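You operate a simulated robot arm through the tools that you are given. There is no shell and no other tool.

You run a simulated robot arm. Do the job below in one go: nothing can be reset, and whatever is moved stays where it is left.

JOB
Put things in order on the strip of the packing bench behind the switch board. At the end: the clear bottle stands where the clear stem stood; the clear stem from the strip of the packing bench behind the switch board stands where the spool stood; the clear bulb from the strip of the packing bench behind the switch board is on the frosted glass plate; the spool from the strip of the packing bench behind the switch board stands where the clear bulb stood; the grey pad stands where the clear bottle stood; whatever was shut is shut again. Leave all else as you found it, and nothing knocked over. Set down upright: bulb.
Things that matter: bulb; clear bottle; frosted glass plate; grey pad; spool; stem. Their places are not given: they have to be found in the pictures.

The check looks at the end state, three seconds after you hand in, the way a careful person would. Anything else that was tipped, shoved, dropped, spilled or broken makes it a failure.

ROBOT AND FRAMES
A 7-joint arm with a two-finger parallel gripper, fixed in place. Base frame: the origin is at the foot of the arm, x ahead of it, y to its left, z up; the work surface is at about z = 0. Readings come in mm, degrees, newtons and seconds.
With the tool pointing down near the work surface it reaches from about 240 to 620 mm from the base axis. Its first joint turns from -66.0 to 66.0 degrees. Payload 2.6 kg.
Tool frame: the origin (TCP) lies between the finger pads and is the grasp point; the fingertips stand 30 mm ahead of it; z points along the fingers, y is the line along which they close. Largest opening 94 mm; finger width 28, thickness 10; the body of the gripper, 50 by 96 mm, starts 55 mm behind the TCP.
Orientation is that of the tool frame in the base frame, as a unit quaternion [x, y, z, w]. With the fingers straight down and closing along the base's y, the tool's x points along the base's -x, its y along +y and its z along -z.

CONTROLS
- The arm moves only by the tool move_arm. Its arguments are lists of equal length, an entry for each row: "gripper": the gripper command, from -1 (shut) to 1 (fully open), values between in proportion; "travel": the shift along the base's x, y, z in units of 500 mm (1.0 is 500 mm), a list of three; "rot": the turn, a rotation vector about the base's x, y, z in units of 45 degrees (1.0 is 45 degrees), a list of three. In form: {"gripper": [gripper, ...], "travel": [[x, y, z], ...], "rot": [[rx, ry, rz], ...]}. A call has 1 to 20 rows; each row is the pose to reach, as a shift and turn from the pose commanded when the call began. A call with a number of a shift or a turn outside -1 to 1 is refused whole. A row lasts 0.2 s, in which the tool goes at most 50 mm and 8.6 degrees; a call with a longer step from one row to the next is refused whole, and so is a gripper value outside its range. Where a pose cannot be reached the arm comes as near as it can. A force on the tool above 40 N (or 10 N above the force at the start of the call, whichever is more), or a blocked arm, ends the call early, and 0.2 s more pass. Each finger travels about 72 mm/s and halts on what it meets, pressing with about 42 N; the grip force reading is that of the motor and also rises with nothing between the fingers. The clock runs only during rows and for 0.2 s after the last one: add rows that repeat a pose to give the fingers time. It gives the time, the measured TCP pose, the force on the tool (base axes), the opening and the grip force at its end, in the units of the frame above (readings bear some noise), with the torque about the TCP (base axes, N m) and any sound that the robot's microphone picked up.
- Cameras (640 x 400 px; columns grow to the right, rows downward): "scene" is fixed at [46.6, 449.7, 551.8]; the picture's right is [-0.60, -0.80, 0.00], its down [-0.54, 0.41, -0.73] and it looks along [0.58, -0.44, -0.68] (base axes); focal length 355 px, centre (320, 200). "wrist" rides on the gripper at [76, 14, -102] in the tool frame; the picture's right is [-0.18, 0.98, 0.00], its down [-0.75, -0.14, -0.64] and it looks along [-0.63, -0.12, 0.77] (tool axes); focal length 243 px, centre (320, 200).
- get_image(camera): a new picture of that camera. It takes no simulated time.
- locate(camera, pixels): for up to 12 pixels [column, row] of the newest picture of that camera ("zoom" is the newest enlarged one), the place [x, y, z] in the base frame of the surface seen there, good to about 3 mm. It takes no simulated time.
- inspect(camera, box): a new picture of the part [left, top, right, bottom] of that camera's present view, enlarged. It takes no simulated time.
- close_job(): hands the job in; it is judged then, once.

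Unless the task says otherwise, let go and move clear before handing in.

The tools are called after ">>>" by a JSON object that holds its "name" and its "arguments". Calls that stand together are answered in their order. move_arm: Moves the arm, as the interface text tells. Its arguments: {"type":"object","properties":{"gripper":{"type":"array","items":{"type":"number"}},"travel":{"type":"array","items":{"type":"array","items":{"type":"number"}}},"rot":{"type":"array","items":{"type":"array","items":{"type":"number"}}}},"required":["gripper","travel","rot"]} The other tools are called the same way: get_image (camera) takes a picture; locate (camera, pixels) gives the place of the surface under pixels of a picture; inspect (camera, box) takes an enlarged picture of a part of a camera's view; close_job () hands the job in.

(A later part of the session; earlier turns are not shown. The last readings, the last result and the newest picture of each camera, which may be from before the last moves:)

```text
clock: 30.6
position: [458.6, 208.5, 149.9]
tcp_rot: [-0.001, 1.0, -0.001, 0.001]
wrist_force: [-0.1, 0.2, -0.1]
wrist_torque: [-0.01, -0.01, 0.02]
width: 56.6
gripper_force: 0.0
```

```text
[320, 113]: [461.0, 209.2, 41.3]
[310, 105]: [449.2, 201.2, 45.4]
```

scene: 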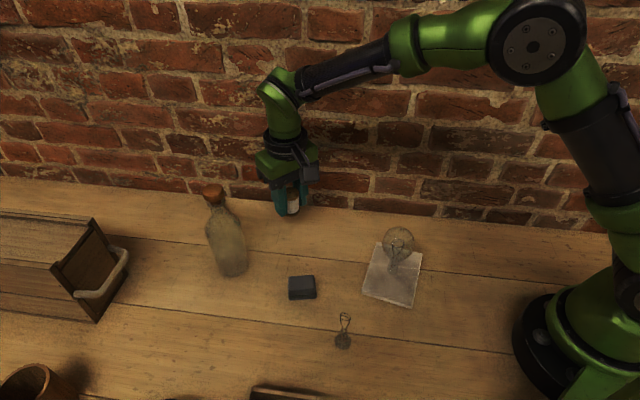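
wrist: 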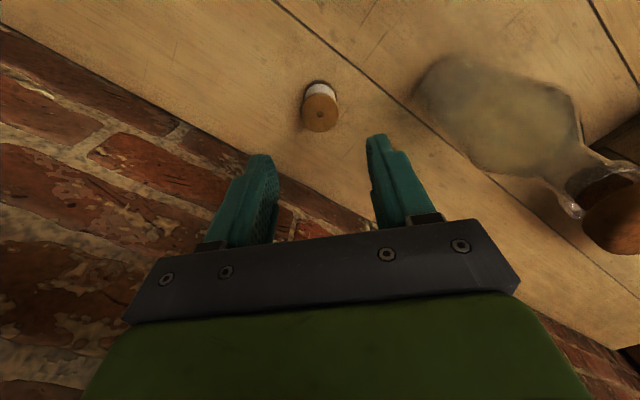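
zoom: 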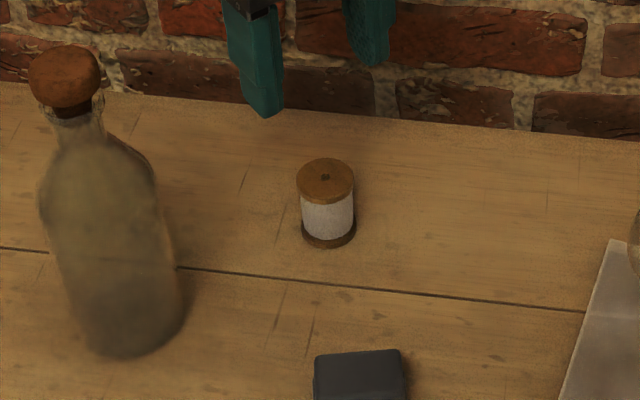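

The spool stands with its base at scene ≈(292.7,238.4), matching the bulb's old base pixel (293,239). Next the stem near (230,264.5); I'll move above it at z≈165 and look.

>>> {"name": "move_arm", "arguments": {"gripper": [0.2, 0.2, 0.2, 0.2, 0.2, 0.2, 0.2, 0.2], "travel": [[-0.03, 0.005, 0.02], [-0.11, 0.024, 0.03], [-0.19, 0.045, 0.03], [-0.27, 0.065, 0.03], [-0.35, 0.085, 0.03], [-0.42, 0.104, 0.03], [-0.456, 0.113, 0.03], [-0.456, 0.113, 0.03]], "rot": [[0, 0, 0], [0, 0, 0], [0, 0, 0], [0, 0, 0], [0, 0, 0], [0, 0, 0], [0, 0, 0], [0, 0, 0]]}}

>>> {"name": "get_image", "arguments": {"camera": "wrist"}}

>>> {"name": "inspect", "arguments": {"camera": "wrist", "box": [260, 60, 388, 140]}}

>>> {"name": "inspect", "arguments": {"camera": "scene", "box": [300, 290, 396, 360]}}

```text
clock: 32.4
position: [228.7, 262.6, 166.0]
tcp_rot: [0.0, 1.0, 0.0, 0.0]
wrist_force: [0.4, 0.5, 0.3]
wrist_torque: [-0.02, -0.03, 0.04]
width: 56.4
gripper_force: 0.0
```

```text
taken
```

wrist: 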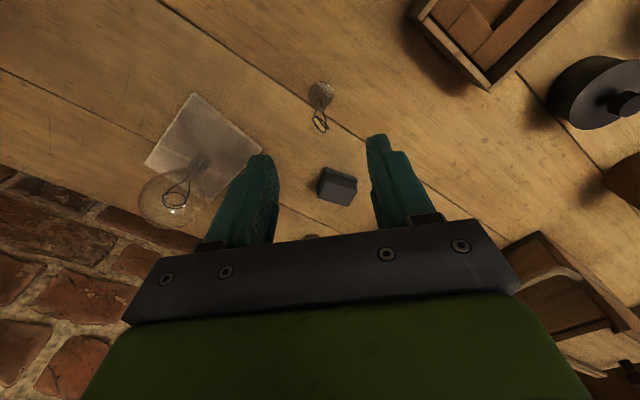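

```text
5.00 times, centred on (324, 100) of wrist
```

zoom: 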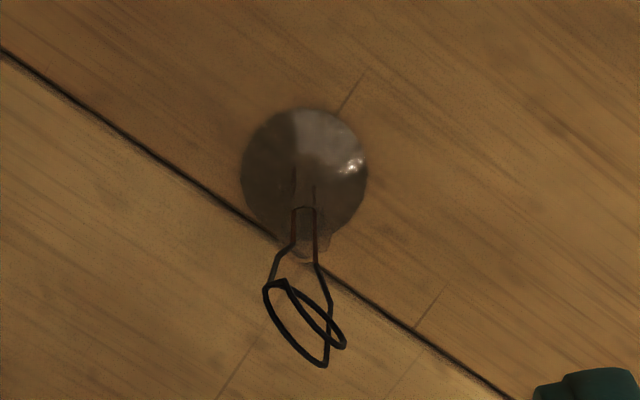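

```text
5.71 times, centred on (348, 325) of scene
```

zoom: 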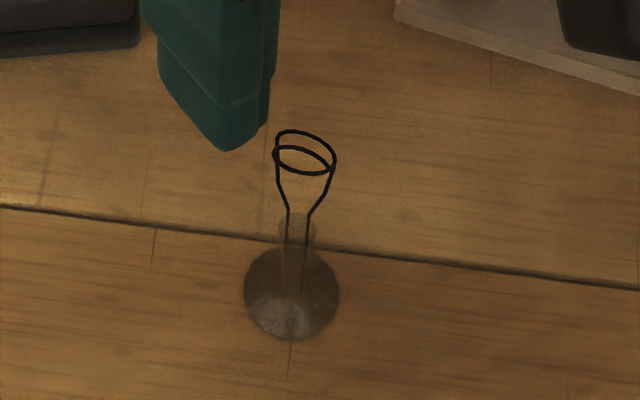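

The stem has a rounded glass foot about 26 mm wide at scene zoom (291,293), a thin pillar to z≈43 and a wire loop at z≈83; axis ≈(230,263.5). I'll raise a bit and tilt the tool 35° towards +x here, both to test the reach of tilted poses and to see the stem from a lower angle.

>>> {"name": "move_arm", "arguments": {"gripper": [0.2, 0.2, 0.2, 0.2, 0.2, 0.2, 0.2], "travel": [[0, 0, 0.03], [-0.02, 0, 0.03], [-0.04, 0, 0.03], [-0.06, 0, 0.03], [-0.08, 0, 0.02], [-0.1, 0, 0], [-0.1, 0, 0]], "rot": [[0, -0.15, 0], [0, -0.3, 0], [0, -0.45, 0], [0, -0.6, 0], [0, -0.75, 0], [0, -0.85, 0], [0, -0.85, 0]]}}

>>> {"name": "get_image", "arguments": {"camera": "wrist"}}

>>> {"name": "get_image", "arguments": {"camera": "scene"}}

```text
clock: 34.0
position: [179.4, 264.1, 166.6]
tcp_rot: [-0.001, 0.945, 0.0, 0.328]
wrist_force: [-0.1, 0.3, 0.9]
wrist_torque: [0.01, 0.01, 0.0]
width: 56.6
gripper_force: 0.1
```

```text
taken
```

wrist: 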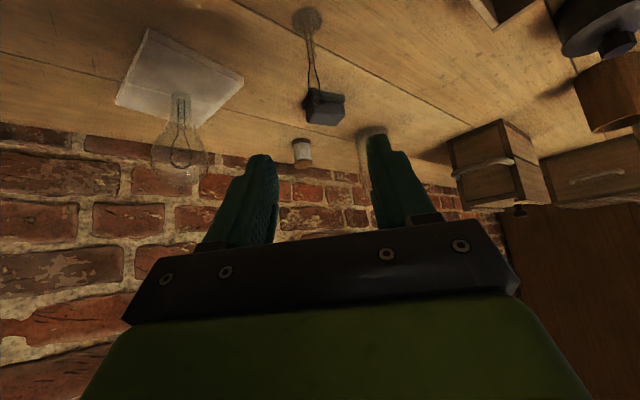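

```text
taken
```

scene: 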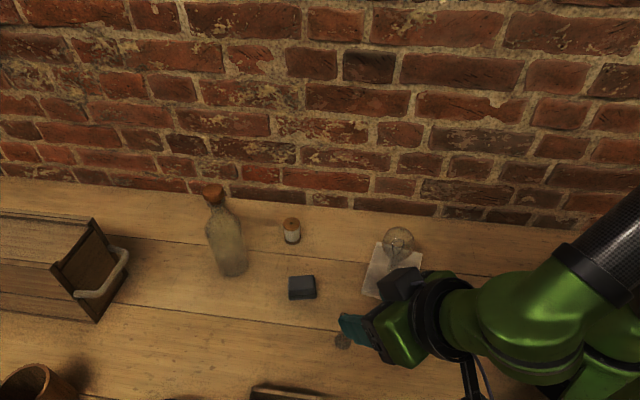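

The tilted pose (38° at r≈320) is reached exactly, so tilted grasps work even here. The stem shows at wrist (308,15–85); I'll enlarge it.

>>> {"name": "inspect", "arguments": {"camera": "wrist", "box": [260, 0, 372, 90]}}

>>> {"name": "inspect", "arguments": {"camera": "wrist", "box": [130, 20, 290, 180]}}

>>> {"name": "inspect", "arguments": {"camera": "wrist", "box": [280, 80, 440, 180]}}

```text
4.44 times, centred on (316, 45) of wrist
```

zoom: 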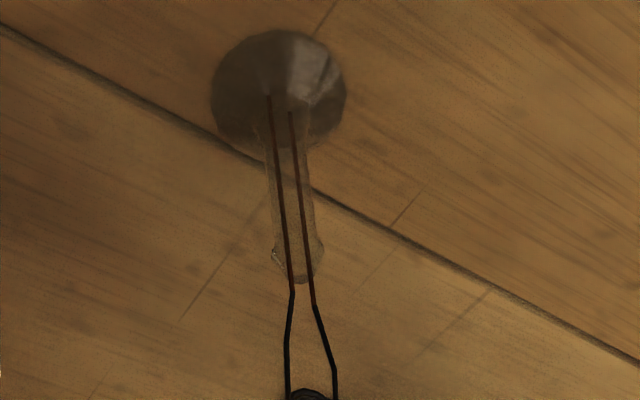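

```text
2.50 times, centred on (210, 100) of wrist
```

zoom: 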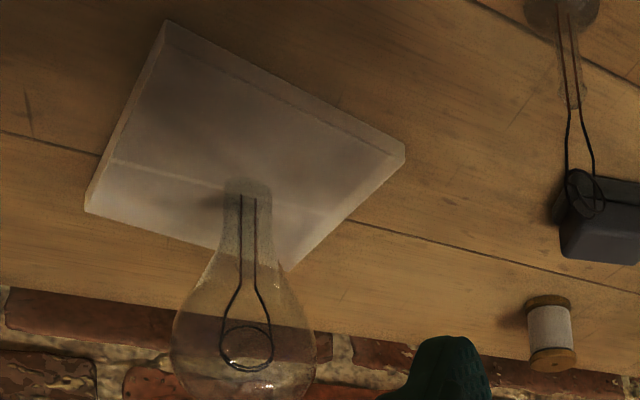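

```text
4.00 times, centred on (360, 130) of wrist
```

zoom: 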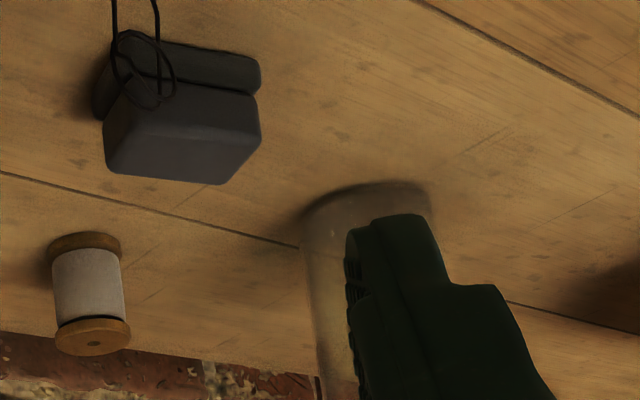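

The foot is a low flared disc and the pillar (~10 mm thick, up to z≈43) is good to grip from a 45° tilt, below the loop. I'll tilt to 45° and go to a start point 70 mm back along the tool axis, opening ~37 mm.

>>> {"name": "move_arm", "arguments": {"gripper": [0.1, 0, -0.1, -0.2, -0.2], "travel": [[-0.006, 0, -0.03], [-0.012, 0, -0.08], [-0.0196, 0, -0.12], [-0.0196, 0, -0.1464], [-0.0196, 0, -0.1464]], "rot": [[0, -0.05, 0], [0, -0.1, 0], [0, -0.15, 0], [0, -0.15, 0], [0, -0.15, 0]]}}

>>> {"name": "get_image", "arguments": {"camera": "wrist"}}

>>> {"name": "get_image", "arguments": {"camera": "scene"}}

```text
clock: 35.2
position: [169.4, 264.4, 93.2]
tcp_rot: [0.0, 0.924, 0.0, 0.383]
wrist_force: [0.0, -0.7, 0.5]
wrist_torque: [-0.04, 0.02, -0.01]
width: 37.6
gripper_force: 0.0
```

```text
taken
```

wrist: 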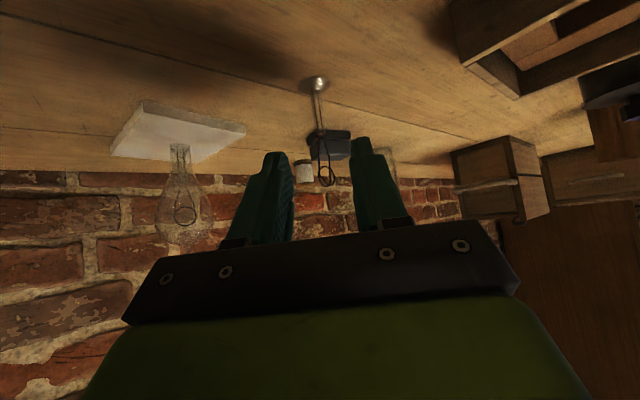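

```text
taken
```

scene: 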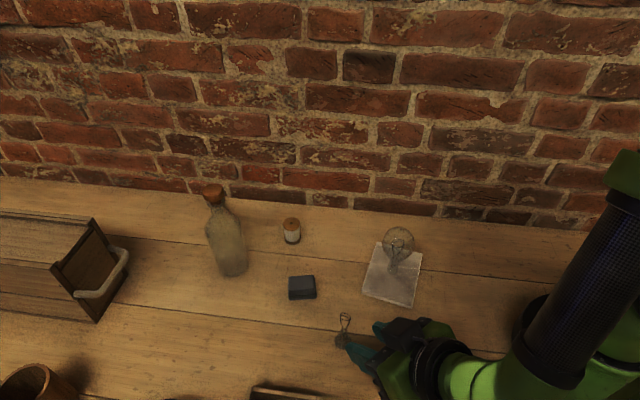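

The stem shows at wrist (320,85–185), between the fingers' line; I'll enlarge both views to check alignment before going in.

>>> {"name": "inspect", "arguments": {"camera": "wrist", "box": [250, 60, 410, 200]}}

>>> {"name": "inspect", "arguments": {"camera": "scene", "box": [310, 290, 470, 390]}}

```text
2.86 times, centred on (330, 130) of wrist
```

zoom: 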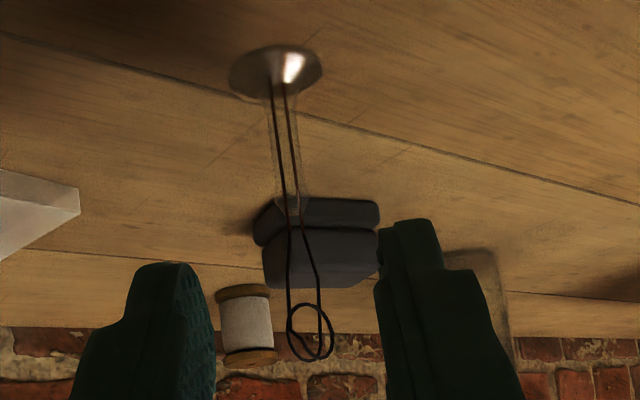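

```text
4.00 times, centred on (390, 340) of scene
```

zoom: 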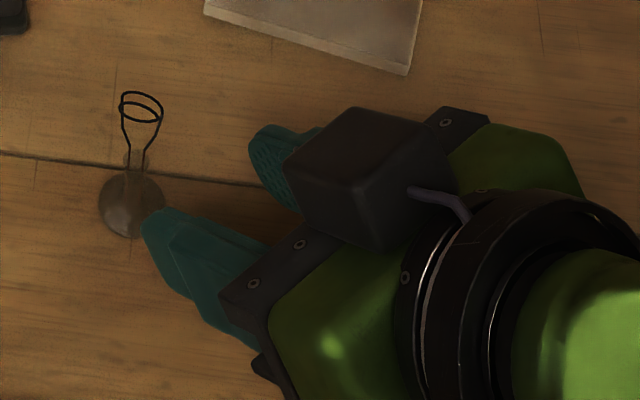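

The wrist view shows the stem centred between the fingers. In the scene view a dark box sits near the hand at (400,333); I want a closer look at what is mounted on the hand's upper side before going in.

>>> {"name": "inspect", "arguments": {"camera": "scene", "box": [340, 300, 500, 400]}}

>>> {"name": "locate", "arguments": {"camera": "scene", "pixels": [[398, 325], [390, 335], [408, 340], [385, 330], [375, 360], [420, 330], [405, 372], [395, 345], [360, 355], [380, 328]]}}

```text
4.00 times, centred on (420, 350) of scene
```

zoom: 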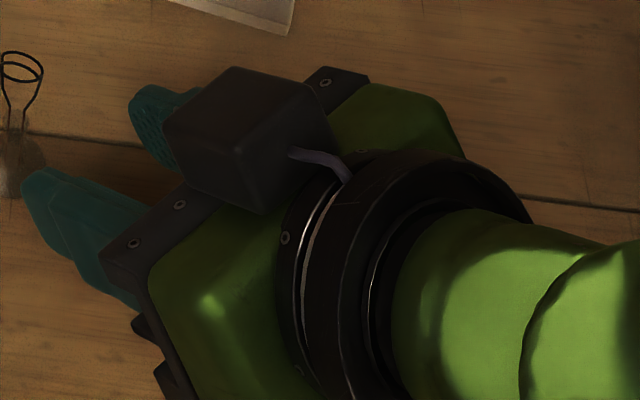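

```text
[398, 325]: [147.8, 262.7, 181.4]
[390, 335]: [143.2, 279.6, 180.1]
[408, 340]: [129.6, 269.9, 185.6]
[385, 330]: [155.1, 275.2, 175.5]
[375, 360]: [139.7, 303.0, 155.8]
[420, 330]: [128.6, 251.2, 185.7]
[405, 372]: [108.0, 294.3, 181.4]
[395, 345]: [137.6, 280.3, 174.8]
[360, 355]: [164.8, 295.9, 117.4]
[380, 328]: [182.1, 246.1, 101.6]
```

There is a second box on the hand's upper side (top at z≈181 here, about 48 mm off the tool axis); for the stem it will stay above the loop (z≈122 vs ≈90). I'll go in along the tool axis by 70 mm in small steps.

>>> {"name": "move_arm", "arguments": {"gripper": [-0.2, -0.2, -0.2, -0.2, -0.2, -0.2], "travel": [[0.02, 0, -0.02], [0.045, 0, -0.045], [0.07, 0, -0.07], [0.09, 0, -0.09], [0.099, 0, -0.099], [0.099, 0, -0.099]], "rot": [[0, 0, 0], [0, 0, 0], [0, 0, 0], [0, 0, 0], [0, 0, 0], [0, 0, 0]]}}

>>> {"name": "inspect", "arguments": {"camera": "wrist", "box": [250, 60, 410, 220]}}

>>> {"name": "inspect", "arguments": {"camera": "scene", "box": [310, 290, 430, 390]}}

```text
clock: 36.6
position: [219.5, 264.4, 44.0]
tcp_rot: [-0.001, 0.924, 0.001, 0.383]
wrist_force: [0.6, -0.2, 0.2]
wrist_torque: [0.01, 0.03, 0.03]
width: 37.6
gripper_force: 0.0
```

```text
2.50 times, centred on (330, 140) of wrist
```

zoom: 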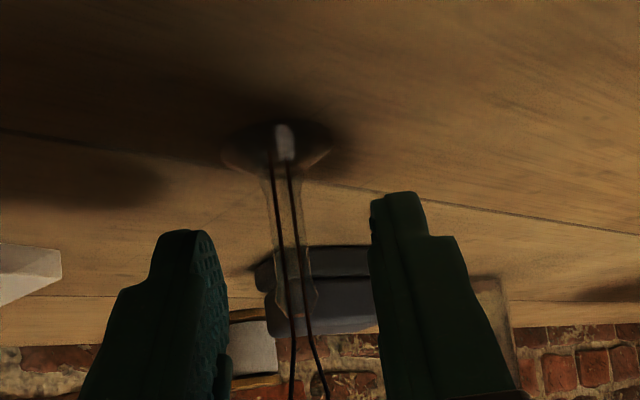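

```text
4.00 times, centred on (370, 340) of scene
```

zoom: 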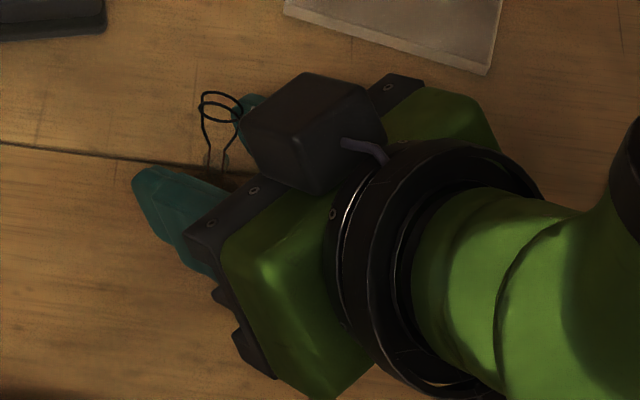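

The pillar (zoom 270–320, y 200–320) stands between the fingers with small clear gaps. I'll shift -1 mm in y and close slowly onto it.

>>> {"name": "move_arm", "arguments": {"gripper": [-0.3, -0.42, -0.52, -0.6, -0.66, -0.72, -0.76, -0.8, -0.84, -0.88, -0.92, -0.92], "travel": [[0, -0.002, 0], [0, -0.002, 0], [0, -0.002, 0], [0, -0.002, 0], [0, -0.002, 0], [0, -0.002, 0], [0, -0.002, 0], [0, -0.002, 0], [0, -0.002, 0], [0, -0.002, 0], [0, -0.002, 0], [0, -0.002, 0]], "rot": [[0, 0, 0], [0, 0, 0], [0, 0, 0], [0, 0, 0], [0, 0, 0], [0, 0, 0], [0, 0, 0], [0, 0, 0], [0, 0, 0], [0, 0, 0], [0, 0, 0], [0, 0, 0]]}}

>>> {"name": "inspect", "arguments": {"camera": "wrist", "box": [250, 60, 410, 220]}}

>>> {"name": "inspect", "arguments": {"camera": "scene", "box": [310, 290, 430, 390]}}

```text
clock: 39.2
position: [218.6, 262.7, 43.9]
tcp_rot: [-0.001, 0.924, 0.0, 0.383]
wrist_force: [0.0, -0.5, 0.2]
wrist_torque: [0.02, 0.06, -0.01]
width: 7.6
gripper_force: 41.8
```

```text
2.50 times, centred on (330, 140) of wrist
```

zoom: 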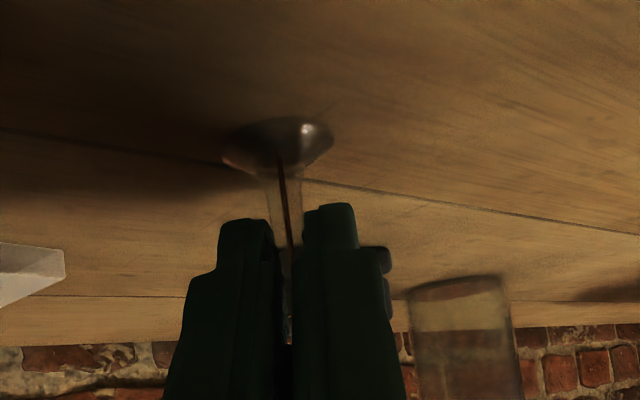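

```text
4.00 times, centred on (370, 340) of scene
```

zoom: 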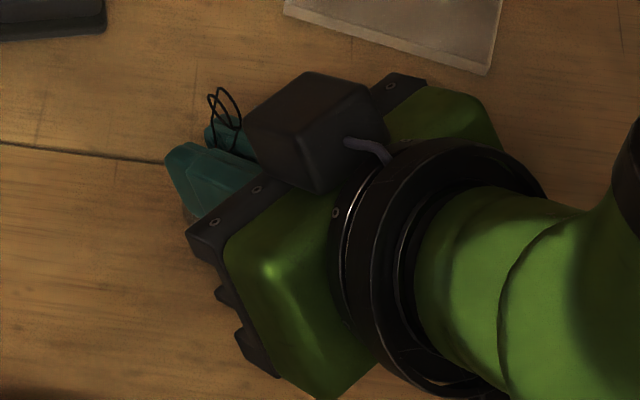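

The pillar is held (width 7.6 mm, 42 N); the stem turned a little about its own axis. I'll lift slowly by 60 mm and look.

>>> {"name": "move_arm", "arguments": {"gripper": [-0.92, -0.92, -0.92, -0.92, -0.92, -0.92], "travel": [[0, 0, 0.01], [0, 0, 0.03], [0, 0, 0.06], [0, 0, 0.1], [0, 0, 0.12], [0, 0, 0.12]], "rot": [[0, 0, 0], [0, 0, 0], [0, 0, 0], [0, 0, 0], [0, 0, 0], [0, 0, 0]]}}

>>> {"name": "get_image", "arguments": {"camera": "wrist"}}

>>> {"name": "inspect", "arguments": {"camera": "scene", "box": [310, 250, 470, 370]}}

```text
clock: 40.6
position: [218.9, 264.4, 103.4]
tcp_rot: [0.001, 0.924, -0.001, 0.383]
wrist_force: [0.5, 0.4, -0.2]
wrist_torque: [0.0, -0.01, 0.0]
width: 7.8
gripper_force: 42.5
```

```text
taken
```

wrist: 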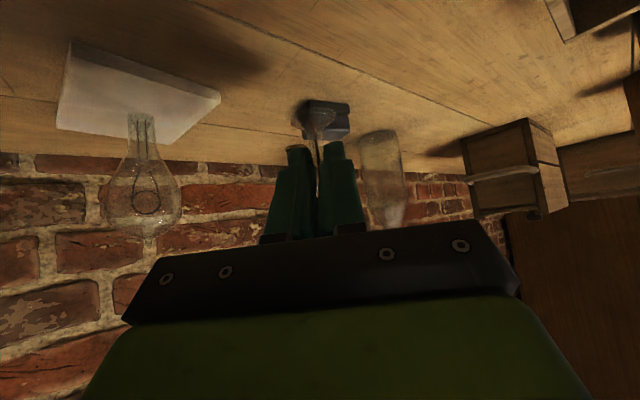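

```text
3.33 times, centred on (390, 310) of scene
```

zoom: 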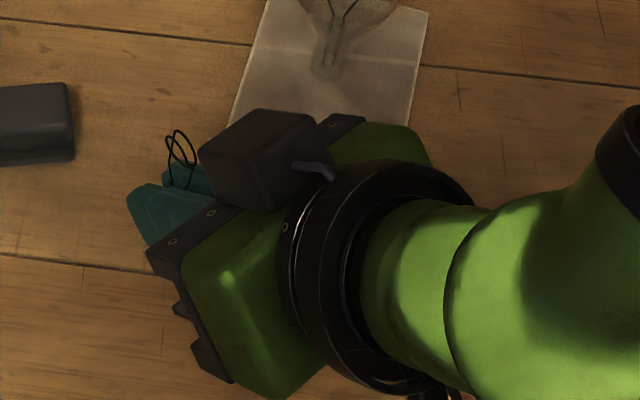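

The stem is in the air, upright between the fingertips, foot clear. I'll carry it to above the spool's old place (345,376), turning the tool 40° about the vertical so the hand comes from the base side.

>>> {"name": "move_arm", "arguments": {"gripper": [-0.92, -0.92, -0.92, -0.92, -0.92, -0.92, -0.92, -0.92, -0.92], "travel": [[0.01, 0.01, 0.03], [0.04, 0.036, 0.04], [0.08, 0.072, 0.04], [0.12, 0.108, 0.04], [0.16, 0.145, 0.04], [0.2, 0.18, 0.04], [0.225, 0.205, 0.04], [0.235, 0.2136, 0.04], [0.235, 0.2136, 0.04]], "rot": [[0, 0, 0.05], [0, 0, 0.2], [0, 0, 0.35], [0, 0, 0.5], [0, 0, 0.65], [0, 0, 0.78], [0, 0, 0.86], [0, 0, 0.889], [0, 0, 0.889]]}}

>>> {"name": "get_image", "arguments": {"camera": "wrist"}}

>>> {"name": "get_image", "arguments": {"camera": "scene"}}

```text
clock: 42.6
position: [337.3, 369.7, 123.8]
tcp_rot: [-0.316, 0.868, 0.131, 0.36]
wrist_force: [0.1, 0.2, 0.2]
wrist_torque: [0.05, 0.04, -0.05]
width: 7.5
gripper_force: 41.3
```

```text
taken
```

wrist: 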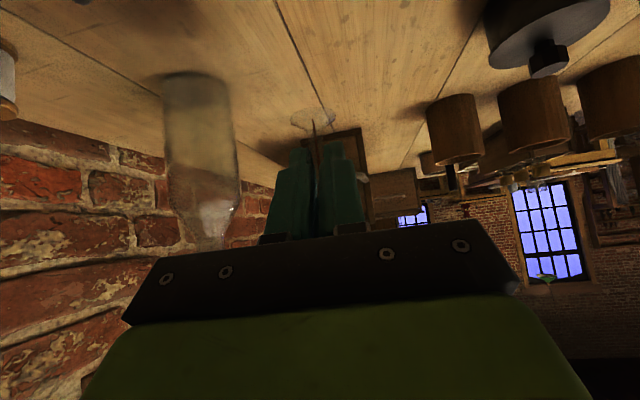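

```text
taken
```

scene: 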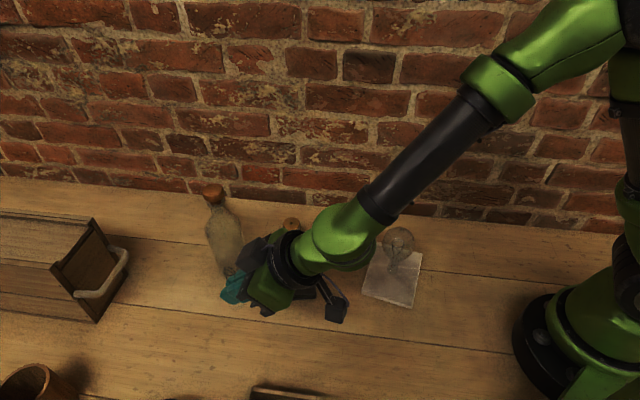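

The arm reached the pose with the stem upright at wrist (313,120–230). I'll descend 76 mm, slowly at the end, then feel for the bench.

>>> {"name": "move_arm", "arguments": {"gripper": [-0.92, -0.92, -0.92, -0.92, -0.92, -0.92], "travel": [[0, 0, -0.03], [0, 0, -0.07], [0, 0, -0.11], [0, 0, -0.14], [0, 0, -0.154], [0, 0, -0.154]], "rot": [[0, 0, 0], [0, 0, 0], [0, 0, 0], [0, 0, 0], [0, 0, 0], [0, 0, 0]]}}

>>> {"name": "inspect", "arguments": {"camera": "wrist", "box": [250, 60, 410, 220]}}

>>> {"name": "inspect", "arguments": {"camera": "scene", "box": [190, 260, 350, 360]}}

```text
clock: 44.0
position: [336.1, 369.8, 45.6]
tcp_rot: [-0.316, 0.868, 0.131, 0.36]
wrist_force: [0.4, -0.1, -0.4]
wrist_torque: [0.03, 0.05, -0.06]
width: 7.9
gripper_force: 41.5
```

```text
2.50 times, centred on (330, 140) of wrist
```

zoom: 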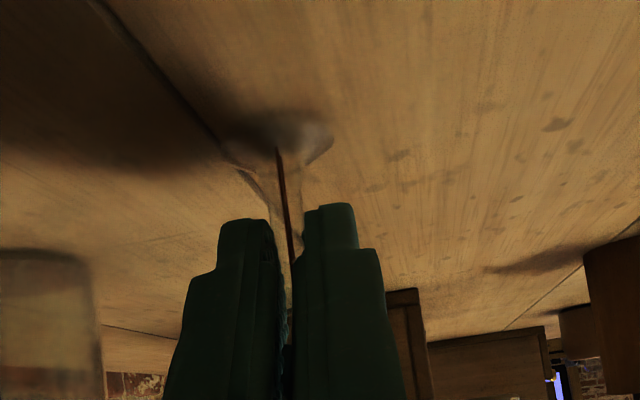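

```text
4.00 times, centred on (270, 310) of scene
```

zoom: 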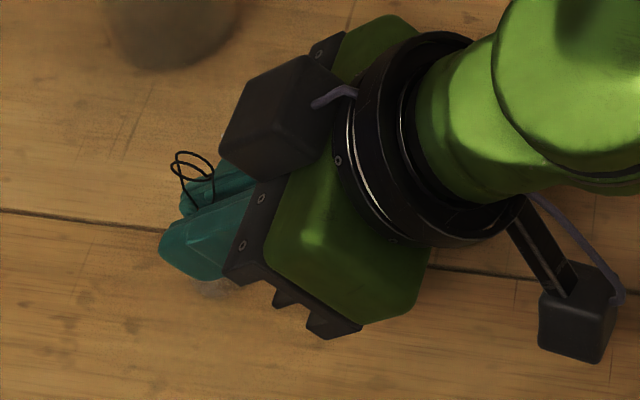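

No contact yet at z≈45.6 (grasp height was ~42.5–43.9). Lowering 2.5 mm more.

>>> {"name": "move_arm", "arguments": {"gripper": [-0.92, -0.92, -0.92], "travel": [[0, 0, -0.002], [0, 0, -0.005], [0, 0, -0.005]], "rot": [[0, 0, 0], [0, 0, 0], [0, 0, 0]]}}

```text
clock: 44.8
position: [337.2, 369.8, 43.8]
tcp_rot: [-0.317, 0.868, 0.132, 0.36]
wrist_force: [-0.1, -0.3, -0.6]
wrist_torque: [-0.01, -0.02, -0.01]
width: 7.9
gripper_force: 42.0
```

>>> {"name": "move_arm", "arguments": {"gripper": [-0.92, -0.92, -0.92], "travel": [[0, 0, -0.001], [0, 0, -0.002], [0, 0, -0.002]], "rot": [[0, 0, 0], [0, 0, 0], [0, 0, 0]]}}

```text
clock: 45.6
position: [336.5, 371.2, 43.1]
tcp_rot: [-0.317, 0.867, 0.132, 0.361]
wrist_force: [0.4, -2.4, 6.2]
wrist_torque: [-0.03, -0.06, -0.05]
width: 7.6
gripper_force: 41.9
```

Contact felt (6.2 N). I'll ease up 0.4 mm and open slowly.

>>> {"name": "move_arm", "arguments": {"gripper": [-0.92, -0.88, -0.85, -0.82, -0.79, -0.75, -0.68, -0.58, -0.45, -0.3, -0.2, -0.2], "travel": [[0, 0, 0.0008], [0, 0, 0.0008], [0, 0, 0.0008], [0, 0, 0.0008], [0, 0, 0.0008], [0, 0, 0.0008], [0, 0, 0.0008], [0, 0, 0.0008], [0, 0, 0.0008], [0, 0, 0.0008], [0, 0, 0.0008], [0, 0, 0.0008]], "rot": [[0, 0, 0], [0, 0, 0], [0, 0, 0], [0, 0, 0], [0, 0, 0], [0, 0, 0], [0, 0, 0], [0, 0, 0], [0, 0, 0], [0, 0, 0], [0, 0, 0], [0, 0, 0]]}}

>>> {"name": "inspect", "arguments": {"camera": "wrist", "box": [250, 60, 410, 220]}}

>>> {"name": "inspect", "arguments": {"camera": "scene", "box": [190, 260, 350, 360]}}

```text
clock: 48.2
position: [336.2, 369.8, 42.2]
tcp_rot: [-0.316, 0.868, 0.131, 0.36]
wrist_force: [0.0, 0.2, -1.0]
wrist_torque: [-0.05, -0.01, 0.01]
width: 37.2
gripper_force: 0.2
```

```text
2.50 times, centred on (330, 140) of wrist
```

zoom: 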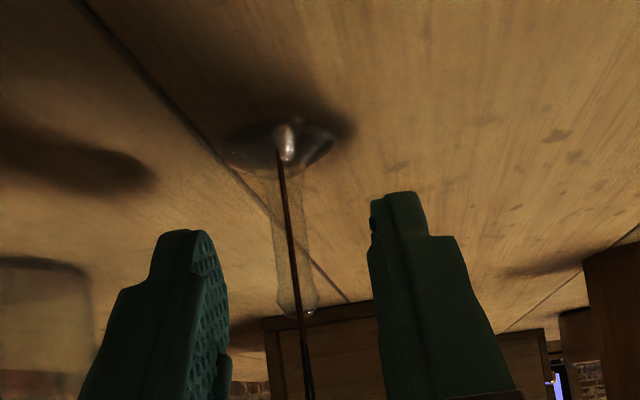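

```text
4.00 times, centred on (270, 310) of scene
```

zoom: 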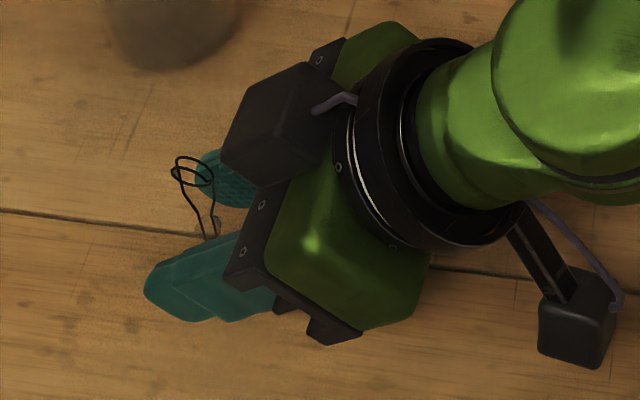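

The stem stands free; its loop appears at scene zoom (190,172), just where an upright stem at (345,376) should show it. I'll back out along the tool axis.

>>> {"name": "move_arm", "arguments": {"gripper": [-0.2, -0.2, -0.2, -0.2, -0.2, -0.2, -0.2], "travel": [[-0.0108, -0.0091, 0.0141], [-0.0271, -0.0227, 0.0354], [-0.0433, -0.0364, 0.0566], [-0.0596, -0.05, 0.0778], [-0.0758, -0.0636, 0.099], [-0.0975, -0.0818, 0.15], [-0.0975, -0.0818, 0.2]], "rot": [[0, 0, 0], [0, 0, 0], [0, 0, 0], [0, 0, 0], [0, 0, 0], [0, 0, 0], [0, 0, 0]]}}

>>> {"name": "get_image", "arguments": {"camera": "wrist"}}

>>> {"name": "get_image", "arguments": {"camera": "scene"}}

```text
clock: 49.8
position: [287.2, 327.4, 144.1]
tcp_rot: [-0.317, 0.868, 0.132, 0.359]
wrist_force: [-0.3, 0.2, 0.1]
wrist_torque: [-0.04, 0.01, 0.01]
width: 37.7
gripper_force: 0.0
```

```text
taken
```

wrist: 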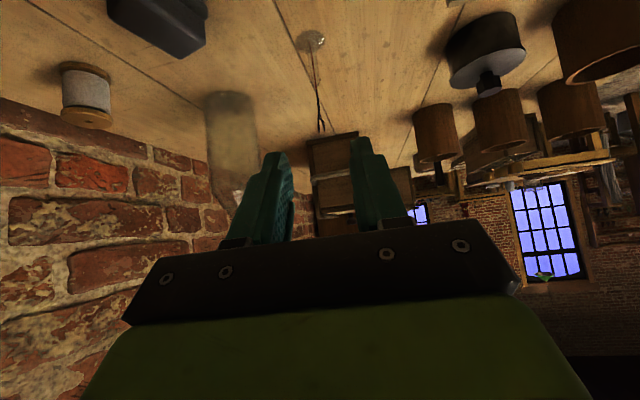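

```text
taken
```

scene: 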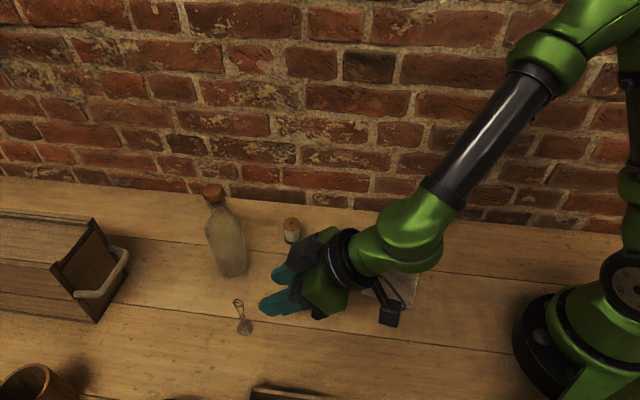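

The stem stands at scene (245,328) as planned. Before taking the bottle I'll test, empty-handed, a 55° tilted pose over the stem's old place (230,263.5), at z≈150, since that's where the bottle must be set down.

>>> {"name": "move_arm", "arguments": {"gripper": [-0.2, 0, 0.2, 0.4, 0.6, 0.8, 0.9, 0.9], "travel": [[-0.0195, -0.0186, 0.002], [-0.039, -0.037, 0.004], [-0.0584, -0.0557, 0.0065], [-0.078, -0.0743, 0.009], [-0.0974, -0.0929, 0.011], [-0.117, -0.111, 0.013], [-0.1363, -0.13, 0.0152], [-0.1363, -0.13, 0.0152]], "rot": [[0.0111, -0.0304, -0.1267], [0.0222, -0.0609, -0.2533], [0.0333, -0.0913, -0.38], [0.0443, -0.1218, -0.5067], [0.0554, -0.1522, -0.6334], [0.0665, -0.1827, -0.76], [0.0776, -0.2131, -0.8867], [0.0776, -0.2131, -0.8867]]}}

>>> {"name": "get_image", "arguments": {"camera": "scene"}}

>>> {"name": "get_image", "arguments": {"camera": "wrist"}}

```text
clock: 51.6
position: [219.3, 263.1, 150.8]
tcp_rot: [0.0, 0.887, 0.0, 0.462]
wrist_force: [-0.2, 0.3, 0.9]
wrist_torque: [0.01, 0.0, 0.02]
width: 89.4
gripper_force: 0.2
```

```text
taken
```

scene: 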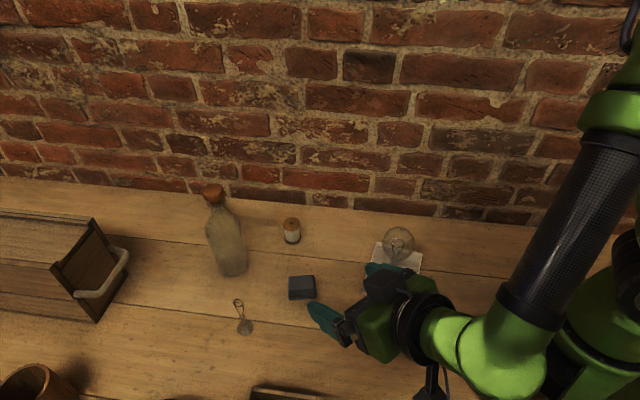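

```text
taken
```

wrist: 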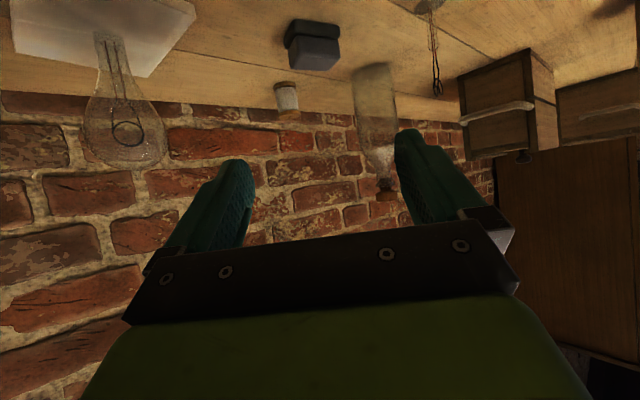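

The pose is reached at z=150. I'll also test it at the set-down height z≈87, then come back.

>>> {"name": "move_arm", "arguments": {"gripper": [0.9, 0.9, 0.9, 0.9], "travel": [[0, 0, -0.05], [0, 0, -0.1], [0, 0, -0.128], [0, 0, -0.128]], "rot": [[0, 0, 0], [0, 0, 0], [0, 0, 0], [0, 0, 0]]}}

>>> {"name": "get_image", "arguments": {"camera": "scene"}}

```text
clock: 52.6
position: [219.7, 264.4, 86.9]
tcp_rot: [0.0, 0.887, 0.0, 0.461]
wrist_force: [0.6, -0.4, -0.7]
wrist_torque: [-0.03, 0.01, 0.02]
width: 89.3
gripper_force: 0.0
```

```text
taken
```

scene: 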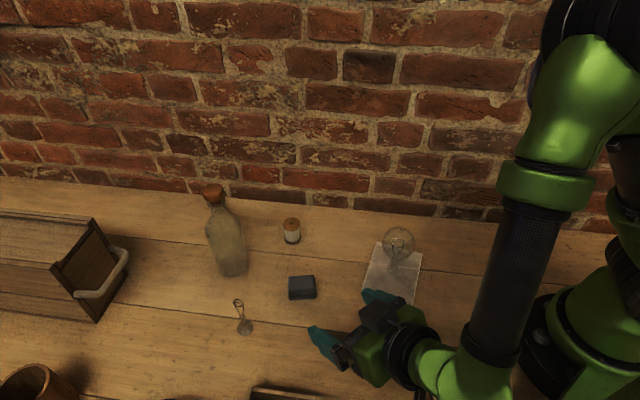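

The set-down pose works at z=87 too. Now to the bottle at (467,336.5): I'll raise and go to a start pose 100 mm back along a 55° tilted tool, turned 36° about the vertical.

>>> {"name": "move_arm", "arguments": {"gripper": [0.9, 0.9, 0.9, 0.9, 0.9, 0.9, 0.9, 0.9, 0.9], "travel": [[0, 0, 0.08], [0.03, 0.003, 0.14], [0.09, 0.01, 0.14], [0.15, 0.016, 0.14], [0.21, 0.023, 0.14], [0.27, 0.03, 0.135], [0.32, 0.035, 0.12], [0.3456, 0.038, 0.1128], [0.3456, 0.038, 0.1128]], "rot": [[0, 0, 0.1], [0, 0, 0.22], [0, 0, 0.34], [0, 0, 0.46], [0, 0, 0.58], [0, 0, 0.7], [0, 0, 0.8], [0, 0, 0.8], [0, 0, 0.8]]}}

>>> {"name": "get_image", "arguments": {"camera": "scene"}}

>>> {"name": "get_image", "arguments": {"camera": "wrist"}}

```text
clock: 54.6
position: [394.4, 282.3, 142.4]
tcp_rot: [-0.275, 0.843, 0.143, 0.439]
wrist_force: [1.6, -0.8, 0.4]
wrist_torque: [-0.02, 0.03, 0.0]
width: 89.2
gripper_force: 0.0
```

```text
taken
```

scene: 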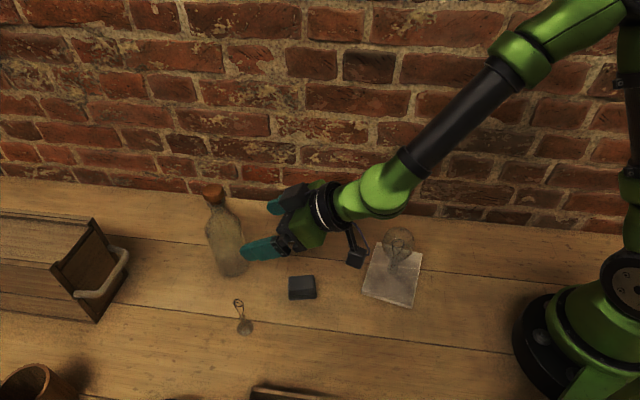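

```text
taken
```

wrist: 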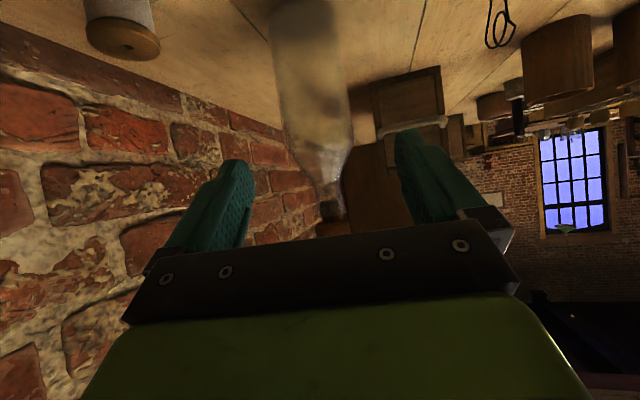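

The bottle stands centred between the fingers in the wrist view (285–350 at row 150, fingers at ~245 and ~400). I'll advance 60 mm along the tool axis and check.

>>> {"name": "move_arm", "arguments": {"gripper": [0.95, 0.95, 0.95, 0.95, 0.95], "travel": [[0.02, 0.0145, -0.0172], [0.04, 0.029, -0.0344], [0.0663, 0.0482, -0.0574], [0.0796, 0.0578, -0.0689], [0.0796, 0.0578, -0.0689]], "rot": [[0, 0, 0], [0, 0, 0], [0, 0, 0], [0, 0, 0], [0, 0, 0]]}}

>>> {"name": "inspect", "arguments": {"camera": "scene", "box": [180, 160, 360, 290]}}

>>> {"name": "get_image", "arguments": {"camera": "wrist"}}

```text
clock: 55.8
position: [432.1, 312.4, 108.8]
tcp_rot: [-0.274, 0.843, 0.143, 0.44]
wrist_force: [0.1, -0.6, -0.9]
wrist_torque: [-0.01, 0.02, 0.0]
width: 91.6
gripper_force: 0.1
```

```text
3.08 times, centred on (270, 225) of scene
```

zoom: 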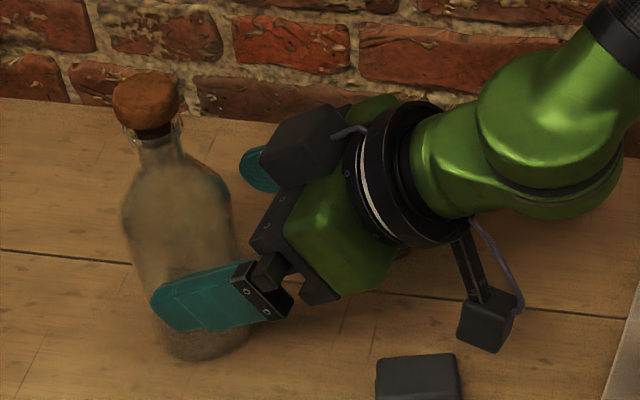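

```text
taken
```

wrist: 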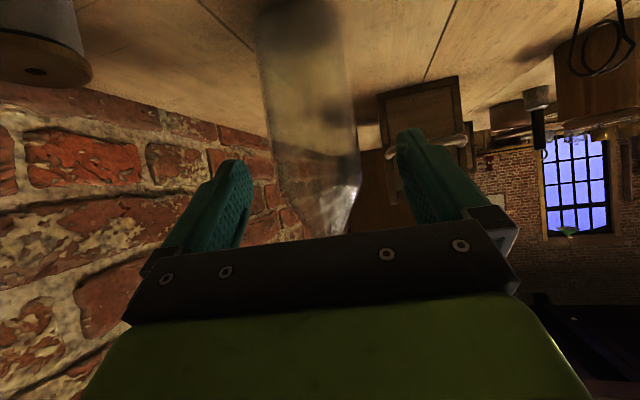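

Clear on both sides (bottle 272–360 at row 150). I'll advance the last 40 mm.

>>> {"name": "move_arm", "arguments": {"gripper": [0.95, 0.95, 0.95, 0.95, 0.95], "travel": [[0.015, 0.0109, -0.013], [0.03, 0.0218, -0.026], [0.045, 0.0327, -0.039], [0.053, 0.0385, -0.0459], [0.053, 0.0385, -0.0459]], "rot": [[0, 0, 0], [0, 0, 0], [0, 0, 0], [0, 0, 0], [0, 0, 0]]}}

>>> {"name": "inspect", "arguments": {"camera": "scene", "box": [180, 160, 360, 290]}}

>>> {"name": "get_image", "arguments": {"camera": "wrist"}}

```text
clock: 57.0
position: [459.3, 332.1, 85.2]
tcp_rot: [-0.275, 0.843, 0.143, 0.439]
wrist_force: [-0.3, -0.6, -0.6]
wrist_torque: [0.01, 0.06, -0.02]
width: 91.6
gripper_force: 0.1
```

```text
3.08 times, centred on (270, 225) of scene
```

zoom: 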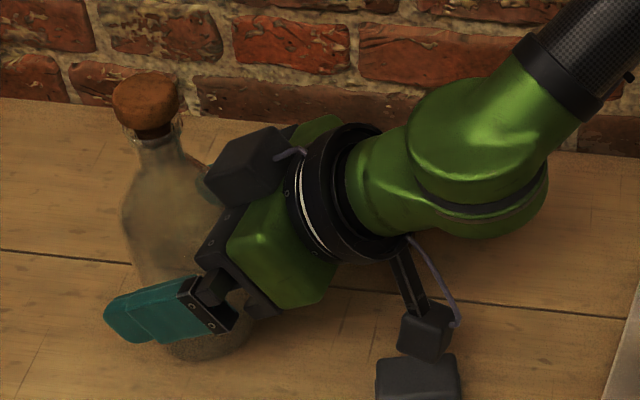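

```text
taken
```

wrist: 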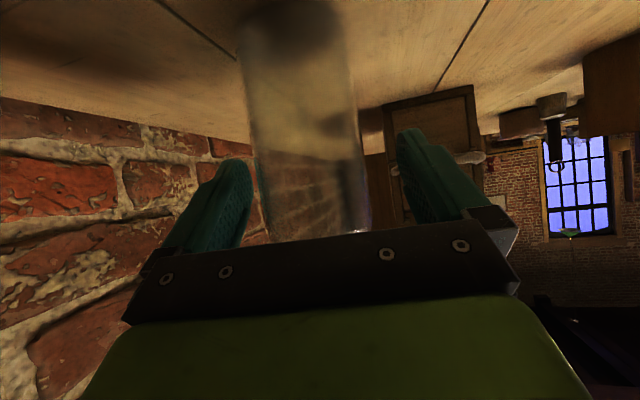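

The bottle appears somewhat left of centre between the fingers (about 253–366 at row 175). I'll enlarge to measure the offset before closing.

>>> {"name": "inspect", "arguments": {"camera": "wrist", "box": [200, 100, 440, 250]}}

```text
2.67 times, centred on (320, 175) of wrist
```

zoom: 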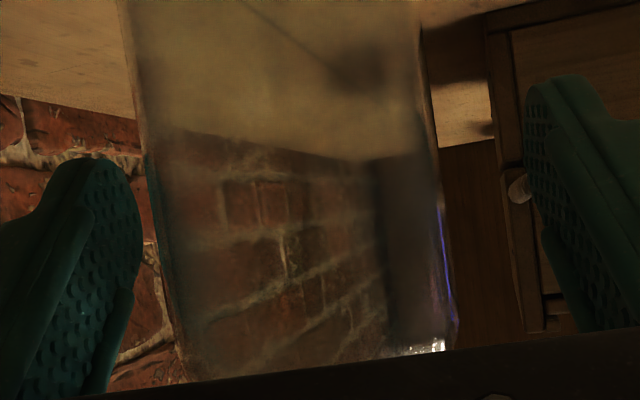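

Measured from the wrist picture, the bottle's axis is at about (472,333.5): 5–6 mm to the left of the tool axis. I'll shift the hand (+3.2,-4.4) mm and check again.

>>> {"name": "move_arm", "arguments": {"gripper": [0.95, 0.95, 0.95], "travel": [[0.0032, -0.0044, 0], [0.0064, -0.0088, 0], [0.0064, -0.0088, 0]], "rot": [[0, 0, 0], [0, 0, 0], [0, 0, 0]]}}

>>> {"name": "inspect", "arguments": {"camera": "wrist", "box": [200, 100, 440, 250]}}

```text
clock: 57.8
position: [461.2, 326.7, 84.6]
tcp_rot: [-0.274, 0.844, 0.143, 0.44]
wrist_force: [-0.8, -0.6, -0.1]
wrist_torque: [0.01, 0.0, 0.01]
width: 91.6
gripper_force: 0.0
```

```text
2.67 times, centred on (320, 175) of wrist
```

zoom: 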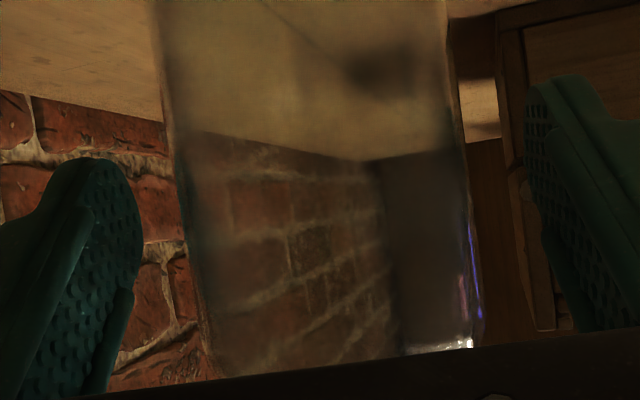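

Now the bottle is centred (182–468 about 325). I'll close gradually.

>>> {"name": "move_arm", "arguments": {"gripper": [0.75, 0.6, 0.5, 0.42, 0.36, 0.32, 0.28, 0.24, 0.2, 0.15, 0.05, -0.1, -0.1], "travel": [[0, 0, 0], [0, 0, 0], [0, 0, 0], [0, 0, 0], [0, 0, 0], [0, 0, 0], [0, 0, 0], [0, 0, 0], [0, 0, 0], [0, 0, 0], [0, 0, 0], [0, 0, 0], [0, 0, 0]], "rot": [[0, 0, 0], [0, 0, 0], [0, 0, 0], [0, 0, 0], [0, 0, 0], [0, 0, 0], [0, 0, 0], [0, 0, 0], [0, 0, 0], [0, 0, 0], [0, 0, 0], [0, 0, 0], [0, 0, 0]]}}

>>> {"name": "inspect", "arguments": {"camera": "wrist", "box": [200, 100, 440, 250]}}

>>> {"name": "inspect", "arguments": {"camera": "scene", "box": [180, 160, 360, 290]}}

```text
clock: 60.6
position: [461.2, 327.3, 86.3]
tcp_rot: [-0.276, 0.843, 0.144, 0.438]
wrist_force: [-1.4, 0.6, 2.6]
wrist_torque: [0.02, 0.04, 0.02]
width: 63.7
gripper_force: 41.6
```

```text
2.67 times, centred on (320, 175) of wrist
```

zoom: 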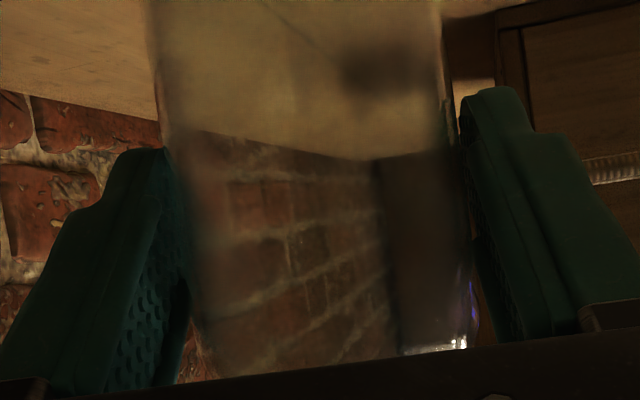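

```text
3.08 times, centred on (270, 225) of scene
```

zoom: 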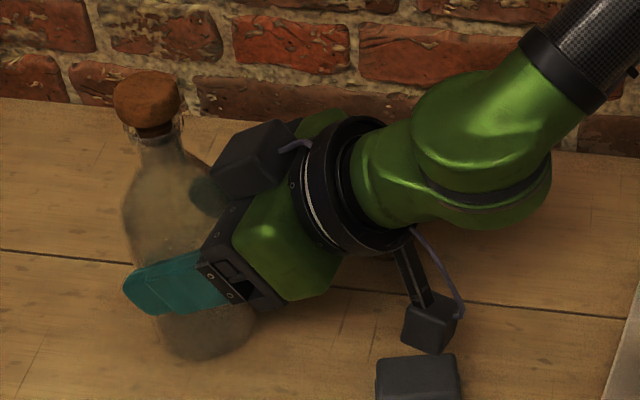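

The bottle is gripped (63.7 mm wide, 42 N). Before lifting I'll locate points on the cork and the grip to know exactly where the bottle stands, as its old place is needed for the pad.

>>> {"name": "inspect", "arguments": {"camera": "scene", "box": [186, 175, 266, 225]}}

>>> {"name": "locate", "arguments": {"camera": "zoom", "pixels": [[180, 60], [250, 60], [140, 80], [290, 80], [210, 75], [210, 60], [210, 100], [180, 130], [240, 140], [215, 160], [150, 110], [280, 110]]}}

```text
8.00 times, centred on (226, 200) of scene
```

zoom: 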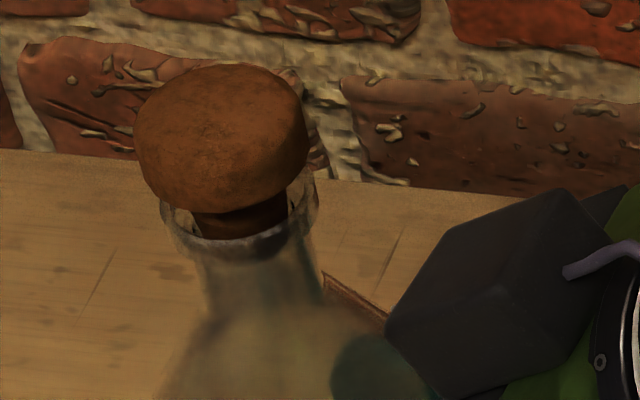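

```text
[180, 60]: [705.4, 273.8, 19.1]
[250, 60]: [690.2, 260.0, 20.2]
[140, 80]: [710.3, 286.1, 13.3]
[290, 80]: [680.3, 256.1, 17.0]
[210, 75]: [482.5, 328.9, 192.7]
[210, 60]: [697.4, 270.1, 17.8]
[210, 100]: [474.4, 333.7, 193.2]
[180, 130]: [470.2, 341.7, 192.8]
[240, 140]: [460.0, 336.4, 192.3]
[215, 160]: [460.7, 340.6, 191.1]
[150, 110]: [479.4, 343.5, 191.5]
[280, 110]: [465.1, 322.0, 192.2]
```

The cork's top locates to a centre of (472,334,192), so that is the bottle's place (for the pad later), and it sits 12.4 mm ahead of the TCP. Lifting slowly by 30 mm.

>>> {"name": "move_arm", "arguments": {"gripper": [-0.1, -0.1, -0.1, -0.1, -0.1, -0.1], "travel": [[0, 0, 0.004], [0, 0, 0.01], [0, 0, 0.025], [0, 0, 0.045], [0, 0, 0.06], [0, 0, 0.06]], "rot": [[0, 0, 0], [0, 0, 0], [0, 0, 0], [0, 0, 0], [0, 0, 0], [0, 0, 0]]}}

>>> {"name": "get_image", "arguments": {"camera": "scene"}}

>>> {"name": "get_image", "arguments": {"camera": "wrist"}}

```text
clock: 62.0
position: [461.7, 328.0, 114.3]
tcp_rot: [-0.274, 0.843, 0.143, 0.439]
wrist_force: [0.9, -1.0, -2.7]
wrist_torque: [0.01, 0.0, 0.01]
width: 63.6
gripper_force: 41.9
```

```text
taken
```

scene: 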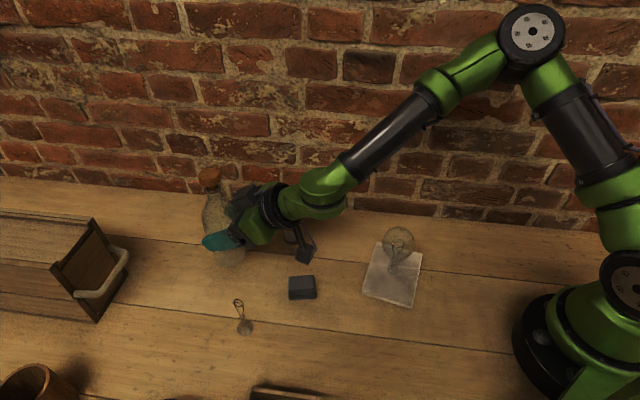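

```text
taken
```

wrist: 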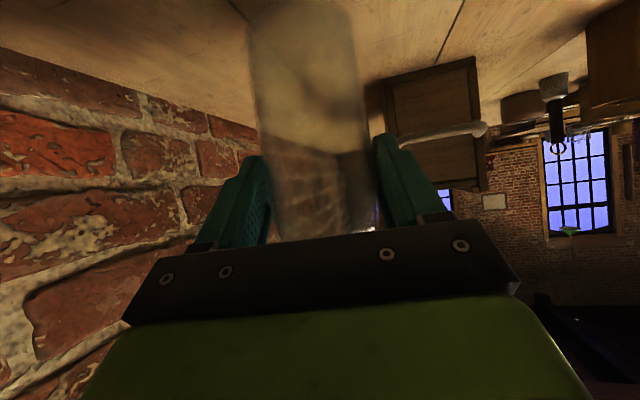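

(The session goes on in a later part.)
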